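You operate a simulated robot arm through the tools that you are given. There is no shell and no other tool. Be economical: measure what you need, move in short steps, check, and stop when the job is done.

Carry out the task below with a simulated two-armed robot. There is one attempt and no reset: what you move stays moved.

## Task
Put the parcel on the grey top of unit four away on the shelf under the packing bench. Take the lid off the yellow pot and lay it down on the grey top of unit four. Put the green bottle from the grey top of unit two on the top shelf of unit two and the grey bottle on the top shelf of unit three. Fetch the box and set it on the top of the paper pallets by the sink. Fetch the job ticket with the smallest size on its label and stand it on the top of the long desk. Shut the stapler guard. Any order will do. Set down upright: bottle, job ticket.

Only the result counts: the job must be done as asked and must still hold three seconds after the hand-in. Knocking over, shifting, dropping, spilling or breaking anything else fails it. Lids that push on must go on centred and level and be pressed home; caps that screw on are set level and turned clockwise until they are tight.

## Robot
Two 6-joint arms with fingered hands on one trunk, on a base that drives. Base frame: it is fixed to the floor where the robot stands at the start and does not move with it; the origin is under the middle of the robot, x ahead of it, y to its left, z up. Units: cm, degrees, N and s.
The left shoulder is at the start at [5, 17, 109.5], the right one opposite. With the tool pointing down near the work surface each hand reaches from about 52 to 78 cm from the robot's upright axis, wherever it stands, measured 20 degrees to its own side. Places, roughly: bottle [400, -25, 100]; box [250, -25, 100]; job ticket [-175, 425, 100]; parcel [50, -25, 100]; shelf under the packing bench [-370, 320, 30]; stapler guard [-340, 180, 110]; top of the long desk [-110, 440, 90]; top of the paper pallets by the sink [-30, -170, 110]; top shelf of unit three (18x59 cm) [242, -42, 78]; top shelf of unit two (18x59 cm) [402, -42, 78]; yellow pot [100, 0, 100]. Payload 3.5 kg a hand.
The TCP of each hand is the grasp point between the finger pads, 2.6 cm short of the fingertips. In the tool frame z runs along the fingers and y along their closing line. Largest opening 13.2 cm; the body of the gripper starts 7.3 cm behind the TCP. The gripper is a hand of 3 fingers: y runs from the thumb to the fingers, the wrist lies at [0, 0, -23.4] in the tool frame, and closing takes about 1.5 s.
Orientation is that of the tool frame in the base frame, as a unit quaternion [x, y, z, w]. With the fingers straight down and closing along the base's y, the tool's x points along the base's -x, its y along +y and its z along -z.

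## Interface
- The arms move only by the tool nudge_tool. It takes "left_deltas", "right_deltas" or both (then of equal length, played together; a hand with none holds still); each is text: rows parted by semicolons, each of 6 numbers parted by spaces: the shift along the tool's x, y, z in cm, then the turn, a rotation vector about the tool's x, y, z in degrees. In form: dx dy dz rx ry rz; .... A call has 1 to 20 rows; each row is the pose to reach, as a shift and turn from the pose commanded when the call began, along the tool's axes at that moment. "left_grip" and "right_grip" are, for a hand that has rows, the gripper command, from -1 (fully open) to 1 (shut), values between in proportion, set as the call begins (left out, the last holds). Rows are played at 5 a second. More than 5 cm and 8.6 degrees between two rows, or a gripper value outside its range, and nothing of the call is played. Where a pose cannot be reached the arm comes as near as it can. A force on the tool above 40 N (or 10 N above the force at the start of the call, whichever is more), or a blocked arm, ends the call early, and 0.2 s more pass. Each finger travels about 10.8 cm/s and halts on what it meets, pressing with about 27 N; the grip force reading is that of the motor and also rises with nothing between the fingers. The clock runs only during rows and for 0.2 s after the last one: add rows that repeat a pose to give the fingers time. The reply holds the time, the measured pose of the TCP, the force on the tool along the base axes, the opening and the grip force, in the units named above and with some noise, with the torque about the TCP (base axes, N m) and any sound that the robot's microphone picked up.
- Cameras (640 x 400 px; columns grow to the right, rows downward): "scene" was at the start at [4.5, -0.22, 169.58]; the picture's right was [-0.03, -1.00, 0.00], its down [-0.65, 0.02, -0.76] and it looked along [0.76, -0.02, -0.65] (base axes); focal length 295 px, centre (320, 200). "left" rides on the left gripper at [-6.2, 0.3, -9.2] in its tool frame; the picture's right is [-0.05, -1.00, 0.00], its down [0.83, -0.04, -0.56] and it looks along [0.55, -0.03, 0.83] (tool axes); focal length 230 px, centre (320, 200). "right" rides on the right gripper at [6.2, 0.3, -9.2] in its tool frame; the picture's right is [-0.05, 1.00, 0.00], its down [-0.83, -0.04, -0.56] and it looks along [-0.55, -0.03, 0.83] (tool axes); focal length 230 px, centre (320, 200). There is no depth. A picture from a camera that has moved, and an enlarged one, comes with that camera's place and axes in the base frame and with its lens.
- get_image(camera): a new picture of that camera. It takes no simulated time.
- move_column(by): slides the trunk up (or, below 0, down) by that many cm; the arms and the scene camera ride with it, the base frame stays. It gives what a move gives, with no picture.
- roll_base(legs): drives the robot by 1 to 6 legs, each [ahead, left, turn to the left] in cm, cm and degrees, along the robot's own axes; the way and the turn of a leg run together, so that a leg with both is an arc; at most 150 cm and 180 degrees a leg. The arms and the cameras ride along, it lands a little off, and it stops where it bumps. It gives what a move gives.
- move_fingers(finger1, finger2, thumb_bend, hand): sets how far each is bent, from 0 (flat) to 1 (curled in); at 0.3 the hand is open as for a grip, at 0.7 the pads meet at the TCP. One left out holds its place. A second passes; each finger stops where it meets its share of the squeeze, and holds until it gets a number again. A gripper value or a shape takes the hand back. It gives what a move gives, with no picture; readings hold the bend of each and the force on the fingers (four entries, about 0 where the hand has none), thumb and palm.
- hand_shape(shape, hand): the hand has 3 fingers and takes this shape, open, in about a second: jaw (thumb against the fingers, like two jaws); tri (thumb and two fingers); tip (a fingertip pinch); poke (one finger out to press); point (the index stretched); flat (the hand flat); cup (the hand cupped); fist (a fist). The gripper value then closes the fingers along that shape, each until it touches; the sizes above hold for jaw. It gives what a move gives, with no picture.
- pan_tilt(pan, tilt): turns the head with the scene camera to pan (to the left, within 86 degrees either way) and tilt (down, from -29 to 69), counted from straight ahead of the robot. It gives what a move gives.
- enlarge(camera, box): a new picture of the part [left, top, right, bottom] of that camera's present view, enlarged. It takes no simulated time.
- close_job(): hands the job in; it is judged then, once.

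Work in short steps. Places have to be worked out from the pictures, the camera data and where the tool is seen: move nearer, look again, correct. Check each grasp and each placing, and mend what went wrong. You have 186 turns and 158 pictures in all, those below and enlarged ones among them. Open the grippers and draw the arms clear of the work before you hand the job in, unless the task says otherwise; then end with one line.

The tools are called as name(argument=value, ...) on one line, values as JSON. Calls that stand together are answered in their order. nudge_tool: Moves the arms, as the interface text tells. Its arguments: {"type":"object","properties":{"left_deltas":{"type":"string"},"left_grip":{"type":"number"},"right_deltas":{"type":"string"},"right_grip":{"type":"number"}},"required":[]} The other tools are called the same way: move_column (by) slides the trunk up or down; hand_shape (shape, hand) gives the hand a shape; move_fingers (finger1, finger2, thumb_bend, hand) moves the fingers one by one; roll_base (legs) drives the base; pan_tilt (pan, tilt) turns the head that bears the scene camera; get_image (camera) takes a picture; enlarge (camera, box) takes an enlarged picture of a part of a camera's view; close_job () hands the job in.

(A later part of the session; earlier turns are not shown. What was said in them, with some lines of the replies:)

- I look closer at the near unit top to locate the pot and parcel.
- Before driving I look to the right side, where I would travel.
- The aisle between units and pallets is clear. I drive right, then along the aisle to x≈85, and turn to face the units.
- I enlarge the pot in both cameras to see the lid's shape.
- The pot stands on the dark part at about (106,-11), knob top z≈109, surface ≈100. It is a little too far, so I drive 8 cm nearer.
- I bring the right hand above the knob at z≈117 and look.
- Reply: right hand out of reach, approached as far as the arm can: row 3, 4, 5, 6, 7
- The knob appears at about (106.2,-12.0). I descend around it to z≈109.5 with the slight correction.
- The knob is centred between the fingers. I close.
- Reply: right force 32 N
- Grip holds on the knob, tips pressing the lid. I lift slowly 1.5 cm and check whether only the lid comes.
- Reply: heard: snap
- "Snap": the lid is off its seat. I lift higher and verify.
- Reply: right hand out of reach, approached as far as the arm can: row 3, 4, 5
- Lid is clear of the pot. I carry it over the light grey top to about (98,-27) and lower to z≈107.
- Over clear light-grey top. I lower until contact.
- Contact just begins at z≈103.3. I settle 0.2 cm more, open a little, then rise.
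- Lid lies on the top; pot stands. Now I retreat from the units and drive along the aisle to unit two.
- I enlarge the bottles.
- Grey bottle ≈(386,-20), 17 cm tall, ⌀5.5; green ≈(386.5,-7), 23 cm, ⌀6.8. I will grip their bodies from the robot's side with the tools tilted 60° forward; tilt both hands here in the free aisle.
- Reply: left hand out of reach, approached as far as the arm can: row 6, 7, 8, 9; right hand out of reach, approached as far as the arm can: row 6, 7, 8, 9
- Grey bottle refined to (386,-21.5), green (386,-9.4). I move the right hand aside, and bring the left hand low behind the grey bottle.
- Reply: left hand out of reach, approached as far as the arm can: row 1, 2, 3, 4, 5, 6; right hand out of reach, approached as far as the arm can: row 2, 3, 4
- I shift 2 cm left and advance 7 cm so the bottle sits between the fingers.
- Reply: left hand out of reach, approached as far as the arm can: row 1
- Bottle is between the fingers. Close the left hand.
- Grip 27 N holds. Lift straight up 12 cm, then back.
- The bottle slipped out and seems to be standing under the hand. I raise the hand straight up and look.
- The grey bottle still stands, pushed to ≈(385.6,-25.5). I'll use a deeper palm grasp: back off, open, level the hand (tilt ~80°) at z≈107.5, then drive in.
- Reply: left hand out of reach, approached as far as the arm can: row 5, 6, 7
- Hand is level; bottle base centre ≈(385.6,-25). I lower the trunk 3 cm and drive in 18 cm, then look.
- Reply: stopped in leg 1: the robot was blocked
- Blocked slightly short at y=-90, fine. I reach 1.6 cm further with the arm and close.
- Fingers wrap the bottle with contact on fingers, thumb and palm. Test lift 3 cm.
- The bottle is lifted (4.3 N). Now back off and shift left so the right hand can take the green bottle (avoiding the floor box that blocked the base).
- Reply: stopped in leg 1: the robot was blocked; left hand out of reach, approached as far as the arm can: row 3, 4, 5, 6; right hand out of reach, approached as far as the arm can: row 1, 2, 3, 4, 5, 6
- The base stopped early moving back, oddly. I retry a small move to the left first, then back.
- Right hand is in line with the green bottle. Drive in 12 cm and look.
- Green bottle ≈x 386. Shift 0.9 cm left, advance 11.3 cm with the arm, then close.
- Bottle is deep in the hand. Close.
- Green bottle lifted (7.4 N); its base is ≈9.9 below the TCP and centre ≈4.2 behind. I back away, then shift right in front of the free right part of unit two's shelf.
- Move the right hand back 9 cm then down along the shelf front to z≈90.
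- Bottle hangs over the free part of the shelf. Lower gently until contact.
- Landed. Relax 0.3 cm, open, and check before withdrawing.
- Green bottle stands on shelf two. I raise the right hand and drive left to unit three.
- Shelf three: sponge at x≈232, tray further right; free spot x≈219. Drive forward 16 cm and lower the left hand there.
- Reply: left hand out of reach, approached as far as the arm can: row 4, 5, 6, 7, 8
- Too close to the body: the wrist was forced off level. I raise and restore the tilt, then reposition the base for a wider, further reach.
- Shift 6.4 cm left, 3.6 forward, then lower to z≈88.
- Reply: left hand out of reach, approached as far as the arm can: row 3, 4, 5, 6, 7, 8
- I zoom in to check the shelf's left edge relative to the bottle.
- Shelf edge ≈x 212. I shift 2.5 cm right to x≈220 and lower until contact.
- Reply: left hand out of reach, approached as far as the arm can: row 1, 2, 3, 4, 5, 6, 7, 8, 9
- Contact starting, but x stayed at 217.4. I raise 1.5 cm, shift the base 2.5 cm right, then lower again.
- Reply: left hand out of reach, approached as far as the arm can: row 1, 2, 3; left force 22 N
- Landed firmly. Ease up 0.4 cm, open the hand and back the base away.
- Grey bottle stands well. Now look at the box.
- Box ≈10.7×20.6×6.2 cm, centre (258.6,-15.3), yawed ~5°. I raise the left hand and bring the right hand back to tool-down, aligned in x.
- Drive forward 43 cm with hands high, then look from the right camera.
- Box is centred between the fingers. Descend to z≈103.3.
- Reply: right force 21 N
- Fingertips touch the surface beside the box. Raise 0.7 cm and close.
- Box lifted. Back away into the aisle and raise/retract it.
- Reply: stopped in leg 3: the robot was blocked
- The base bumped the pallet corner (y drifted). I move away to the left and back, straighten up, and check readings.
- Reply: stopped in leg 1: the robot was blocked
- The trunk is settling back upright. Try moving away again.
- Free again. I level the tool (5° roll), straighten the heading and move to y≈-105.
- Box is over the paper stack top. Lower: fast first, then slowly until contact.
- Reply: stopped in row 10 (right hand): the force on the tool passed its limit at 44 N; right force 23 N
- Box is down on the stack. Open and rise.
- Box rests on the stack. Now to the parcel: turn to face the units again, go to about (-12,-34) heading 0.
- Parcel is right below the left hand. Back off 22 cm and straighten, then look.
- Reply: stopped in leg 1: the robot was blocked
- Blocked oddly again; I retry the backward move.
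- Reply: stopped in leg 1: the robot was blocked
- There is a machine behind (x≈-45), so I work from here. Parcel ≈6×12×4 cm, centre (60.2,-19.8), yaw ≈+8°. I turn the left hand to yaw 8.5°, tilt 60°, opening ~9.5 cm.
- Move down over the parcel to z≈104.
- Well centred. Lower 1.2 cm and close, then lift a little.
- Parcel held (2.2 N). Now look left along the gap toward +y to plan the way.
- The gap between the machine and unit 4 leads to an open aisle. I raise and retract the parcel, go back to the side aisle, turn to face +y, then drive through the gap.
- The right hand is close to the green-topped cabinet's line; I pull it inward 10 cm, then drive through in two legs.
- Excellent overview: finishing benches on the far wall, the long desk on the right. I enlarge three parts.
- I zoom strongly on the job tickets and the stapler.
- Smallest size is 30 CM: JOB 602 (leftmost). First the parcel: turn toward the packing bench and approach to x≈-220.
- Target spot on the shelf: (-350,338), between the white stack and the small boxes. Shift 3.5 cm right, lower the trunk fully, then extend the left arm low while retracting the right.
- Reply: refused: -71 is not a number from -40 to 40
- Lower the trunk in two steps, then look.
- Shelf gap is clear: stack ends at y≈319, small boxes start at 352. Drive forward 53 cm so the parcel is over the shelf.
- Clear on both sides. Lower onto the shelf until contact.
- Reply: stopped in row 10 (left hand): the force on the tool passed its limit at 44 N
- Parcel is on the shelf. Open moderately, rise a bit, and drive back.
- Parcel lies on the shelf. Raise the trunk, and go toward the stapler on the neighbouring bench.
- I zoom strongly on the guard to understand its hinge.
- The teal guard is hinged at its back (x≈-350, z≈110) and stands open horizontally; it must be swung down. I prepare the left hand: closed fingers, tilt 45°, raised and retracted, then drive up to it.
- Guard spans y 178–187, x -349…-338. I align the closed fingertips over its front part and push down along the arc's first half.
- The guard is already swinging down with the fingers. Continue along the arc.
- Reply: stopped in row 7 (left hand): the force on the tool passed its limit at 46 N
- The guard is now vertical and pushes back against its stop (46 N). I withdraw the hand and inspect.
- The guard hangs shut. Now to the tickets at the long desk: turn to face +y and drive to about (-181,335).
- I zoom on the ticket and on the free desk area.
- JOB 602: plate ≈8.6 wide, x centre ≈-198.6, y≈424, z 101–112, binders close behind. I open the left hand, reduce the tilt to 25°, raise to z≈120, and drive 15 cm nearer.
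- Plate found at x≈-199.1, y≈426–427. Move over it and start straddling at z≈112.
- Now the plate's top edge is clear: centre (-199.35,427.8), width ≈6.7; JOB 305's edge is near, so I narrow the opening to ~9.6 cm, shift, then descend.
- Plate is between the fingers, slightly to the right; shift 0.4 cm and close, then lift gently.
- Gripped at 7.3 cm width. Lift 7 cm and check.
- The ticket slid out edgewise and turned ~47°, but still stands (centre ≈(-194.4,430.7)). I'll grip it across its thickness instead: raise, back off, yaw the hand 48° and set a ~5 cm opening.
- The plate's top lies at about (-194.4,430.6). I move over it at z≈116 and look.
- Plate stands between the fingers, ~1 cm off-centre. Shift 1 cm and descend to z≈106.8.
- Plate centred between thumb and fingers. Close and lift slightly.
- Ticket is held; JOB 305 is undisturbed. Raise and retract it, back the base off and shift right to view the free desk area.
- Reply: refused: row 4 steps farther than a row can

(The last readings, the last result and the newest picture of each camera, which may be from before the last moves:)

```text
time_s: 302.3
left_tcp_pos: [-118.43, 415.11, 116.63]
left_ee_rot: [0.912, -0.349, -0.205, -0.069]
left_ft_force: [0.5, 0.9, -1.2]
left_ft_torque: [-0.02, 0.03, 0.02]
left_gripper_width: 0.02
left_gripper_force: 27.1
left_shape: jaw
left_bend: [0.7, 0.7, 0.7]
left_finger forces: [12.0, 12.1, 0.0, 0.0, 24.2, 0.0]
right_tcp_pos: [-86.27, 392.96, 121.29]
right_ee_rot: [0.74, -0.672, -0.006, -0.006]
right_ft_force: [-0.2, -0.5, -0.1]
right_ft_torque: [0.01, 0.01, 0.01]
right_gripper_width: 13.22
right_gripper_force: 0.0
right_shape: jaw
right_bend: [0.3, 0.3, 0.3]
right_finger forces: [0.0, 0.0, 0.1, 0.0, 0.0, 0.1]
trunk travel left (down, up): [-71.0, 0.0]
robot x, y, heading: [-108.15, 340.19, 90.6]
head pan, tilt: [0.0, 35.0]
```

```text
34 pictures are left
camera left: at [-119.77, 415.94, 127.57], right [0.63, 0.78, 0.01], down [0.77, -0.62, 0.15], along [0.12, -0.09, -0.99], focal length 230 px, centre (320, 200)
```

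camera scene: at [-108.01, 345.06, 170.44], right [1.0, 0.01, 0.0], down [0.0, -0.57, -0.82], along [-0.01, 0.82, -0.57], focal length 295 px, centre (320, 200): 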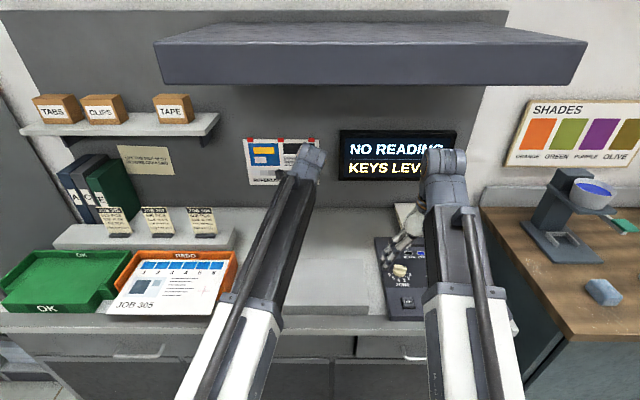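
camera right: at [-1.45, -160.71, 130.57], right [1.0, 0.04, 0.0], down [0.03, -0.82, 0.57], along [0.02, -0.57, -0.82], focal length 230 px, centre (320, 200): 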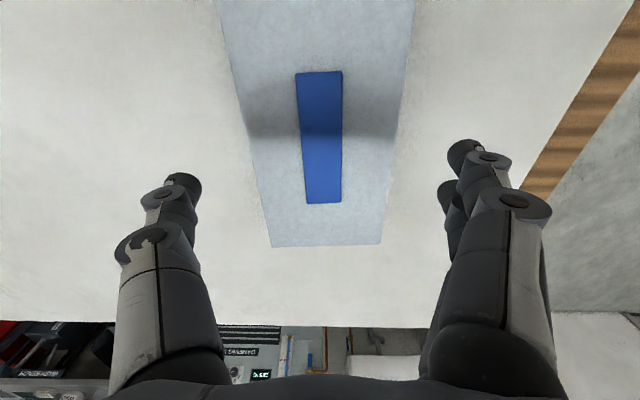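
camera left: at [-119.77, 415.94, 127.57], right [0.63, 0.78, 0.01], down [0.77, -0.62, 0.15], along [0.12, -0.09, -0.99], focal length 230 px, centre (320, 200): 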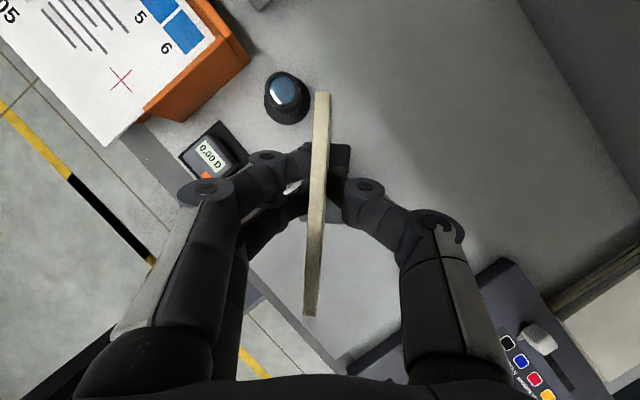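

All other tickets stand. Free desk surface lies behind the slab around (-112,434). Drive there with the ticket still high.

roll_base(legs=[[0, -6.5, 0], [14, 0, 0]])

get_image(camera="left")

enlarge(camera="scene", box=[200, 130, 420, 320])

```text
time_s: 304.2
left_tcp_pos: [-112.22, 429.25, 116.43]
left_ee_rot: [0.912, -0.348, -0.205, -0.068]
left_ft_force: [0.1, 0.0, -0.8]
left_ft_torque: [-0.03, 0.0, -0.04]
left_gripper_width: 0.03
left_gripper_force: 26.4
left_shape: jaw
left_bend: [0.7, 0.7, 0.7]
left_finger forces: [12.0, 12.2, 0.0, 0.0, 24.3, 0.0]
right_tcp_pos: [-79.9, 407.35, 121.24]
right_ee_rot: [0.74, -0.672, -0.005, -0.006]
right_ft_force: [-0.8, 0.2, 0.4]
right_ft_torque: [-0.04, 0.0, -0.02]
right_gripper_width: 13.22
right_gripper_force: 0.1
right_shape: jaw
right_bend: [0.3, 0.3, 0.3]
right_finger forces: [0.0, 0.0, 0.0, 0.1, 0.0, 0.0]
trunk travel left (down, up): [-71.0, 0.0]
robot x, y, heading: [-101.68, 354.66, 90.8]
head pan, tilt: [0.0, 35.0]
```

```text
33 pictures are left
camera left: at [-113.56, 430.14, 127.47], right [0.63, 0.78, 0.01], down [0.77, -0.62, 0.15], along [0.12, -0.09, -0.99], focal length 230 px, centre (320, 200)
```

left: 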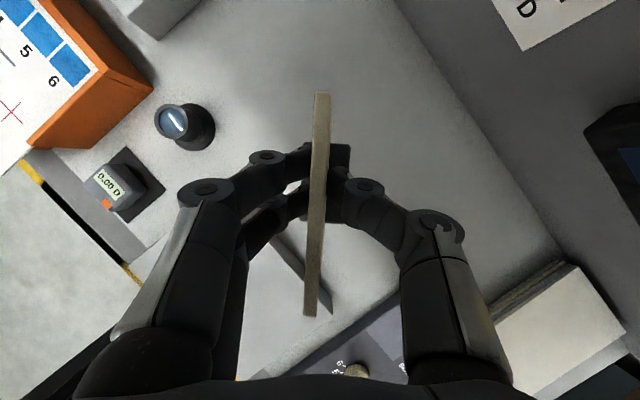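

```text
2.11 times, centred on (310, 225) of scene
camera zoom: at [-101.66, 359.34, 170.43], right [1.0, 0.01, 0.0], down [0.01, -0.57, -0.82], along [-0.01, 0.82, -0.57], focal length 621 px, centre (341, 147)
```

zoom: 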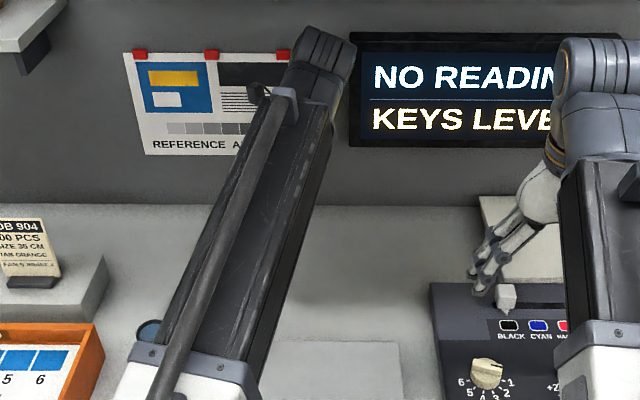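

The spot under the ticket is free desk. Lower to just above contact, then slowly down.

nudge_tool(left_deltas="2 0 4.3 0 0 0;4 -0.1 8.6 0 0 0;6 -0.1 12.9 0 0 0;7.4 -0.2 15.8 0 0 0;7.6 -0.2 16.3 0 0 0;7.8 -0.2 16.7 0 0 0;8 -0.2 17.2 0 0 0;8.2 -0.2 17.6 0 0 0;8.3 -0.2 17.9 0 0 0")

get_image(camera="left")

```text
time_s: 305.3
left_tcp_pos: [-112.14, 429.51, 100.21]
left_ee_rot: [0.91, -0.347, -0.21, -0.078]
left_ft_force: [2.6, -4.3, 20.5]
left_ft_torque: [-0.08, 0.11, 0.05]
left_gripper_width: 0.25
left_gripper_force: 26.5
left_shape: jaw
left_bend: [0.71, 0.71, 0.71]
left_finger forces: [14.6, 16.6, 0.1, 0.0, 29.0, 0.1]
right_tcp_pos: [-79.96, 406.98, 121.4]
right_ee_rot: [0.741, -0.672, -0.005, -0.006]
right_ft_force: [-0.5, 1.2, 0.0]
right_ft_torque: [-0.02, -0.02, -0.02]
right_gripper_width: 13.21
right_gripper_force: 0.0
right_shape: jaw
right_bend: [0.3, 0.3, 0.3]
right_finger forces: [0.0, 0.0, 0.0, 0.0, 0.1, 0.1]
trunk travel left (down, up): [-71.0, 0.0]
robot x, y, heading: [-101.9, 354.66, 90.7]
head pan, tilt: [0.0, 35.0]
stopped in row 5 (left hand): the force on the tool passed its limit at 44 N (the readings are from after the stop); the commanded pose is now the measured one
```

```text
31 pictures are left
camera left: at [-113.51, 430.14, 111.19], right [0.63, 0.78, 0.02], down [0.77, -0.63, 0.14], along [0.12, -0.07, -0.99], focal length 230 px, centre (320, 200)
```

left: 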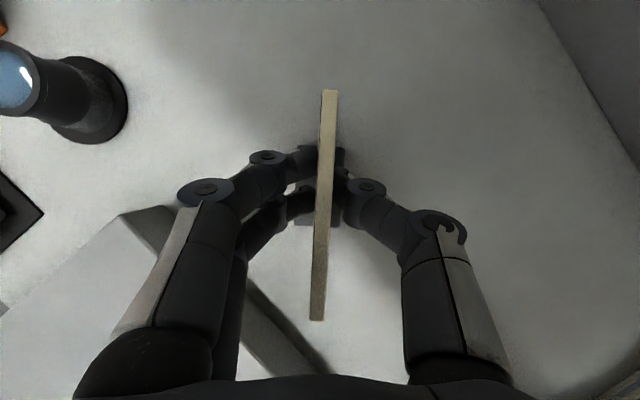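

Contact at z≈100 on clear desk. Ease up 0.3 cm, open moderately, and look before rising.

nudge_tool(left_deltas="-0.1 0 -0.3 0 0 0;-0.1 0 -0.3 0 0 0;-0.1 0 -0.3 0 0 0;-0.1 0 -0.3 0 0 0;-0.1 0 -0.3 0 0 0", left_grip=0.25)

get_image(camera="left")

```text
time_s: 306.5
left_tcp_pos: [-112.15, 429.42, 100.2]
left_ee_rot: [0.911, -0.348, -0.21, -0.076]
left_ft_force: [0.3, -1.3, -0.1]
left_ft_torque: [0.01, 0.01, -0.04]
left_gripper_width: 4.88
left_gripper_force: 0.1
left_shape: jaw
left_bend: [0.74, 0.74, 0.7]
left_finger forces: [0.1, 0.0, 0.0, 0.0, 0.1, 0.0]
right_tcp_pos: [-80.02, 407.3, 121.24]
right_ee_rot: [0.741, -0.672, -0.005, -0.005]
right_ft_force: [-0.4, -0.4, 0.2]
right_ft_torque: [-0.01, -0.01, 0.02]
right_gripper_width: 13.19
right_gripper_force: 0.2
right_shape: jaw
right_bend: [0.3, 0.3, 0.3]
right_finger forces: [0.0, 0.0, 0.0, 0.0, 0.0, 0.0]
trunk travel left (down, up): [-71.0, 0.0]
robot x, y, heading: [-102.06, 354.27, 90.7]
head pan, tilt: [0.0, 35.0]
```

```text
30 pictures are left
camera left: at [-113.5, 430.19, 111.13], right [0.63, 0.78, 0.02], down [0.77, -0.63, 0.14], along [0.12, -0.08, -0.99], focal length 230 px, centre (320, 200)
```

left: 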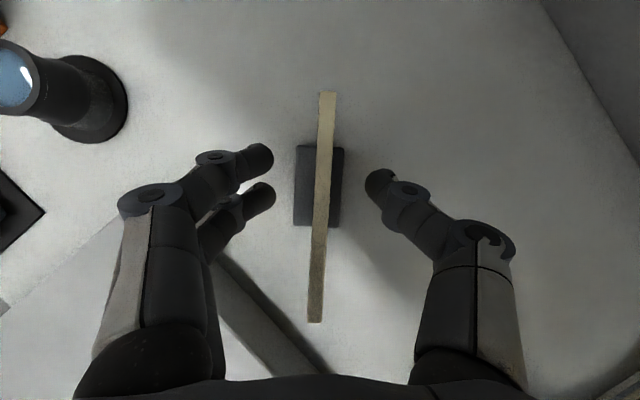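

Ticket stands freely. Rise straight up, back off, and check.

nudge_tool(left_deltas="-1.9 0 -4.1 0 0 0;-3.8 0 -8.2 0 0 0;-5.7 0 -12.2 0 0 0;-7.6 0 -16.3 0 0 0;-7.6 0 -16.3 0 0 0")

roll_base(legs=[[-40, 0, 0]])

get_image(camera="scene")

```text
time_s: 307.7
left_tcp_pos: [-111.77, 429.41, 117.96]
left_ee_rot: [0.911, -0.348, -0.209, -0.076]
left_ft_force: [0.0, -0.1, 0.3]
left_ft_torque: [0.01, -0.02, 0.02]
left_gripper_width: 4.86
left_gripper_force: 0.1
left_shape: jaw
left_bend: [0.74, 0.74, 0.7]
left_finger forces: [0.1, 0.0, 0.0, 0.0, 0.0, 0.1]
right_tcp_pos: [-80.02, 407.17, 121.26]
right_ee_rot: [0.74, -0.672, -0.005, -0.006]
right_ft_force: [0.2, 0.1, 0.6]
right_ft_torque: [-0.01, 0.0, -0.02]
right_gripper_width: 13.21
right_gripper_force: 0.0
right_shape: jaw
right_bend: [0.3, 0.3, 0.3]
right_finger forces: [0.0, 0.1, 0.1, 0.1, 0.0, 0.0]
trunk travel left (down, up): [-71.0, 0.0]
robot x, y, heading: [-101.61, 354.08, 90.5]
head pan, tilt: [0.0, 35.0]
```

```text
time_s: 310.2
left_tcp_pos: [-111.94, 389.52, 118.12]
left_ee_rot: [0.912, -0.343, -0.21, -0.075]
left_ft_force: [-0.1, -0.9, 0.2]
left_ft_torque: [0.02, 0.0, -0.04]
left_gripper_width: 4.89
left_gripper_force: 0.1
left_shape: jaw
left_bend: [0.74, 0.74, 0.7]
left_finger forces: [0.0, 0.0, 0.0, 0.0, 0.0, 0.0]
right_tcp_pos: [-79.86, 367.5, 121.41]
right_ee_rot: [0.744, -0.668, -0.006, -0.006]
right_ft_force: [0.0, -1.0, -1.0]
right_ft_torque: [0.03, 0.0, -0.02]
right_gripper_width: 13.21
right_gripper_force: 0.1
right_shape: jaw
right_bend: [0.3, 0.3, 0.3]
right_finger forces: [0.1, 0.1, 0.1, 0.1, 0.0, 0.1]
trunk travel left (down, up): [-71.0, 0.0]
robot x, y, heading: [-100.86, 314.54, 90.9]
head pan, tilt: [0.0, 35.0]
```

```text
29 pictures are left
camera scene: at [-101.08, 319.4, 170.44], right [1.0, 0.02, 0.0], down [0.01, -0.57, -0.82], along [-0.02, 0.82, -0.57], focal length 295 px, centre (320, 200)
```

scene: 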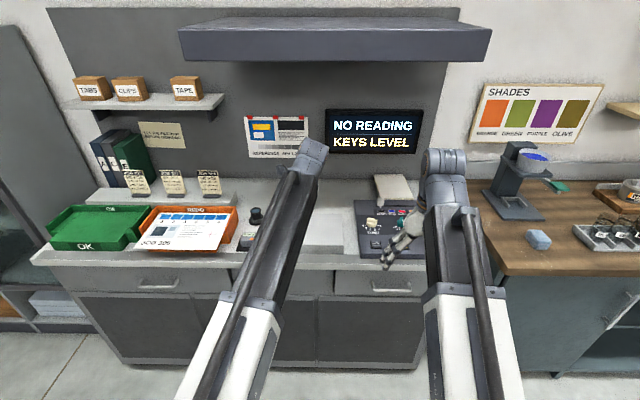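

I shift sideways to view the placed ticket past the arm.

roll_base(legs=[[0, 25, 0]])

enlarge(camera="scene", box=[200, 120, 480, 290])

pan_tilt(pan=70, tilt=20)

get_image(camera="scene")

```text
time_s: 312.0
left_tcp_pos: [-137.04, 389.14, 118.06]
left_ee_rot: [0.913, -0.342, -0.209, -0.075]
left_ft_force: [0.2, 0.5, -0.3]
left_ft_torque: [0.02, -0.02, -0.04]
left_gripper_width: 4.91
left_gripper_force: 0.0
left_shape: jaw
left_bend: [0.74, 0.74, 0.7]
left_finger forces: [0.0, 0.0, 0.0, 0.0, 0.0, 0.0]
right_tcp_pos: [-104.79, 367.2, 121.47]
right_ee_rot: [0.745, -0.667, -0.004, -0.006]
right_ft_force: [-0.4, 0.2, 0.1]
right_ft_torque: [0.0, -0.02, 0.03]
right_gripper_width: 13.19
right_gripper_force: 0.1
right_shape: jaw
right_bend: [0.3, 0.3, 0.3]
right_finger forces: [0.0, 0.1, 0.1, 0.0, 0.1, 0.1]
trunk travel left (down, up): [-71.0, 0.0]
robot x, y, heading: [-125.81, 314.15, 91.4]
head pan, tilt: [0.0, 35.0]
```

```text
2.29 times, centred on (340, 205) of scene
camera zoom: at [-126.03, 318.98, 170.44], right [1.0, 0.02, 0.0], down [0.01, -0.57, -0.82], along [-0.02, 0.82, -0.57], focal length 674 px, centre (274, 189)
```

zoom: 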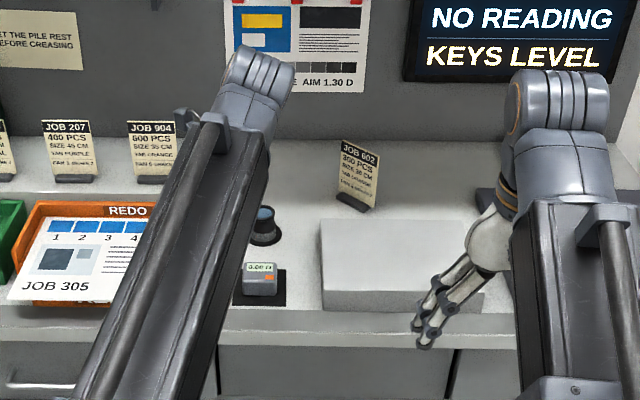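

```text
time_s: 313.4
left_tcp_pos: [-136.95, 389.15, 118.05]
left_ee_rot: [0.913, -0.342, -0.209, -0.076]
left_ft_force: [-0.6, 0.7, 0.3]
left_ft_torque: [-0.02, 0.04, 0.0]
left_gripper_width: 4.89
left_gripper_force: 0.0
left_shape: jaw
left_bend: [0.74, 0.74, 0.7]
left_finger forces: [0.0, 0.0, 0.0, 0.1, 0.0, 0.1]
right_tcp_pos: [-104.75, 367.27, 121.28]
right_ee_rot: [0.746, -0.666, -0.005, -0.005]
right_ft_force: [-0.4, 0.2, -0.6]
right_ft_torque: [0.0, 0.01, -0.01]
right_gripper_width: 13.19
right_gripper_force: 0.1
right_shape: jaw
right_bend: [0.3, 0.3, 0.3]
right_finger forces: [0.1, 0.0, 0.0, 0.1, 0.1, 0.1]
trunk travel left (down, up): [-71.0, 0.0]
robot x, y, heading: [-125.91, 314.35, 91.2]
head pan, tilt: [70.0, 20.0]
```

```text
27 pictures are left
camera scene: at [-134.51, 313.18, 172.82], right [0.32, 0.95, 0.0], down [0.32, -0.11, -0.94], along [-0.89, 0.3, -0.34], focal length 295 px, centre (320, 200)
```

scene: 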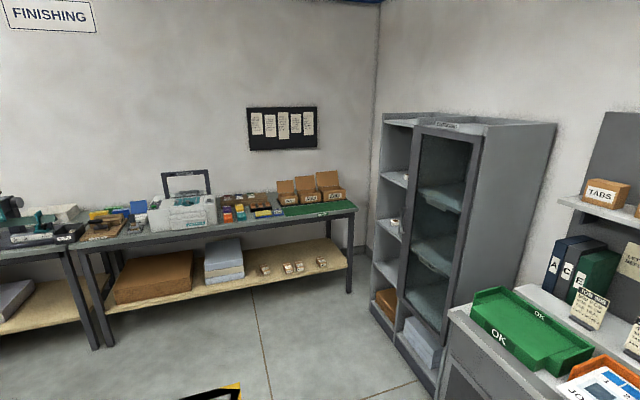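

JOB 602 stands on the desk and the parcel is on its shelf. One last check of the stapler guard.

pan_tilt(pan=86, tilt=20)

enlarge(camera="scene", box=[40, 150, 220, 280])

```text
time_s: 314.2
left_tcp_pos: [-136.89, 389.18, 117.98]
left_ee_rot: [0.913, -0.343, -0.209, -0.075]
left_ft_force: [-0.1, -0.3, -1.0]
left_ft_torque: [-0.01, 0.03, -0.01]
left_gripper_width: 4.89
left_gripper_force: 0.0
left_shape: jaw
left_bend: [0.74, 0.74, 0.7]
left_finger forces: [0.0, 0.0, 0.1, 0.0, 0.0, 0.1]
right_tcp_pos: [-104.78, 367.29, 121.2]
right_ee_rot: [0.745, -0.667, -0.004, -0.006]
right_ft_force: [0.5, -0.4, 0.0]
right_ft_torque: [0.01, 0.02, 0.01]
right_gripper_width: 13.19
right_gripper_force: 0.0
right_shape: jaw
right_bend: [0.3, 0.3, 0.3]
right_finger forces: [0.0, 0.0, 0.1, 0.0, 0.0, 0.1]
trunk travel left (down, up): [-71.0, 0.0]
robot x, y, heading: [-125.5, 314.22, 91.4]
head pan, tilt: [85.9, 20.0]
```

```text
3.08 times, centred on (130, 215) of scene
camera zoom: at [-134.99, 310.64, 172.82], right [0.05, 1.0, 0.0], down [0.34, -0.02, -0.94], along [-0.94, 0.05, -0.34], focal length 908 px, centre (905, 154)
```

zoom: 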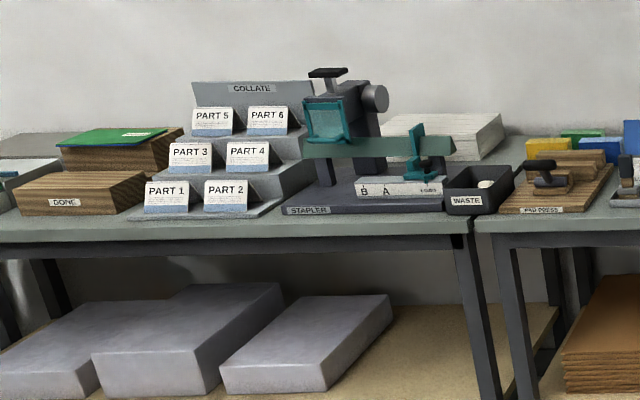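

enlarge(camera="scene", box=[118, 165, 158, 205])

```text
10.00 times, centred on (138, 185) of scene
camera zoom: at [-134.99, 310.64, 172.82], right [0.05, 1.0, 0.0], down [0.34, -0.02, -0.94], along [-0.94, 0.05, -0.34], focal length 2950 px, centre (2140, 350)
```

zoom: 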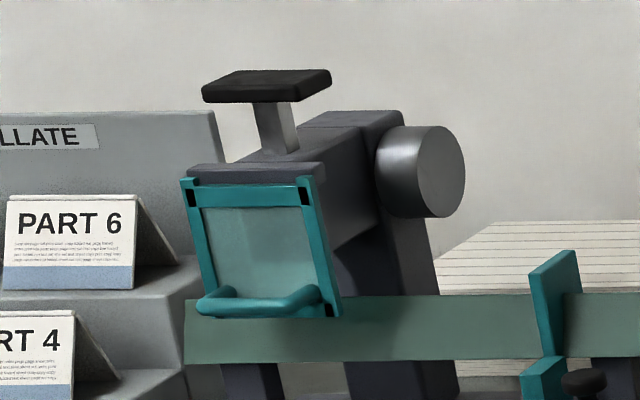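

The guard hangs vertical against its stop. I open the left gripper fully and hand in.

nudge_tool(left_deltas="0 0 0 0 0 0;0 0 0 0 0 0;0 0 0 0 0 0;0 0 0 0 0 0;0 0 0 0 0 0", left_grip=-1)

close_job()

```text
time_s: 315.4
left_tcp_pos: [-136.82, 389.18, 118.02]
left_ee_rot: [0.913, -0.342, -0.21, -0.076]
left_ft_force: [-0.3, 0.9, 0.1]
left_ft_torque: [0.0, 0.03, -0.01]
left_gripper_width: 13.19
left_gripper_force: 0.1
left_shape: jaw
left_bend: [0.3, 0.3, 0.3]
left_finger forces: [0.1, 0.0, 0.1, 0.0, 0.1, 0.0]
right_tcp_pos: [-104.78, 367.29, 121.36]
right_ee_rot: [0.745, -0.667, -0.005, -0.006]
right_ft_force: [0.9, -0.6, -0.4]
right_ft_torque: [0.02, 0.01, -0.02]
right_gripper_width: 13.21
right_gripper_force: 0.0
right_shape: jaw
right_bend: [0.3, 0.3, 0.3]
right_finger forces: [0.0, 0.0, 0.1, 0.1, 0.0, 0.0]
trunk travel left (down, up): [-71.0, 0.0]
robot x, y, heading: [-125.35, 314.25, 91.4]
head pan, tilt: [85.9, 20.0]
```

```text
The job is handed in.
```

All seven parts are done and the job is handed in; the base bumped the paper pallets once and stopped at unit two and by the machine behind the start, and I saw nothing knocked over.
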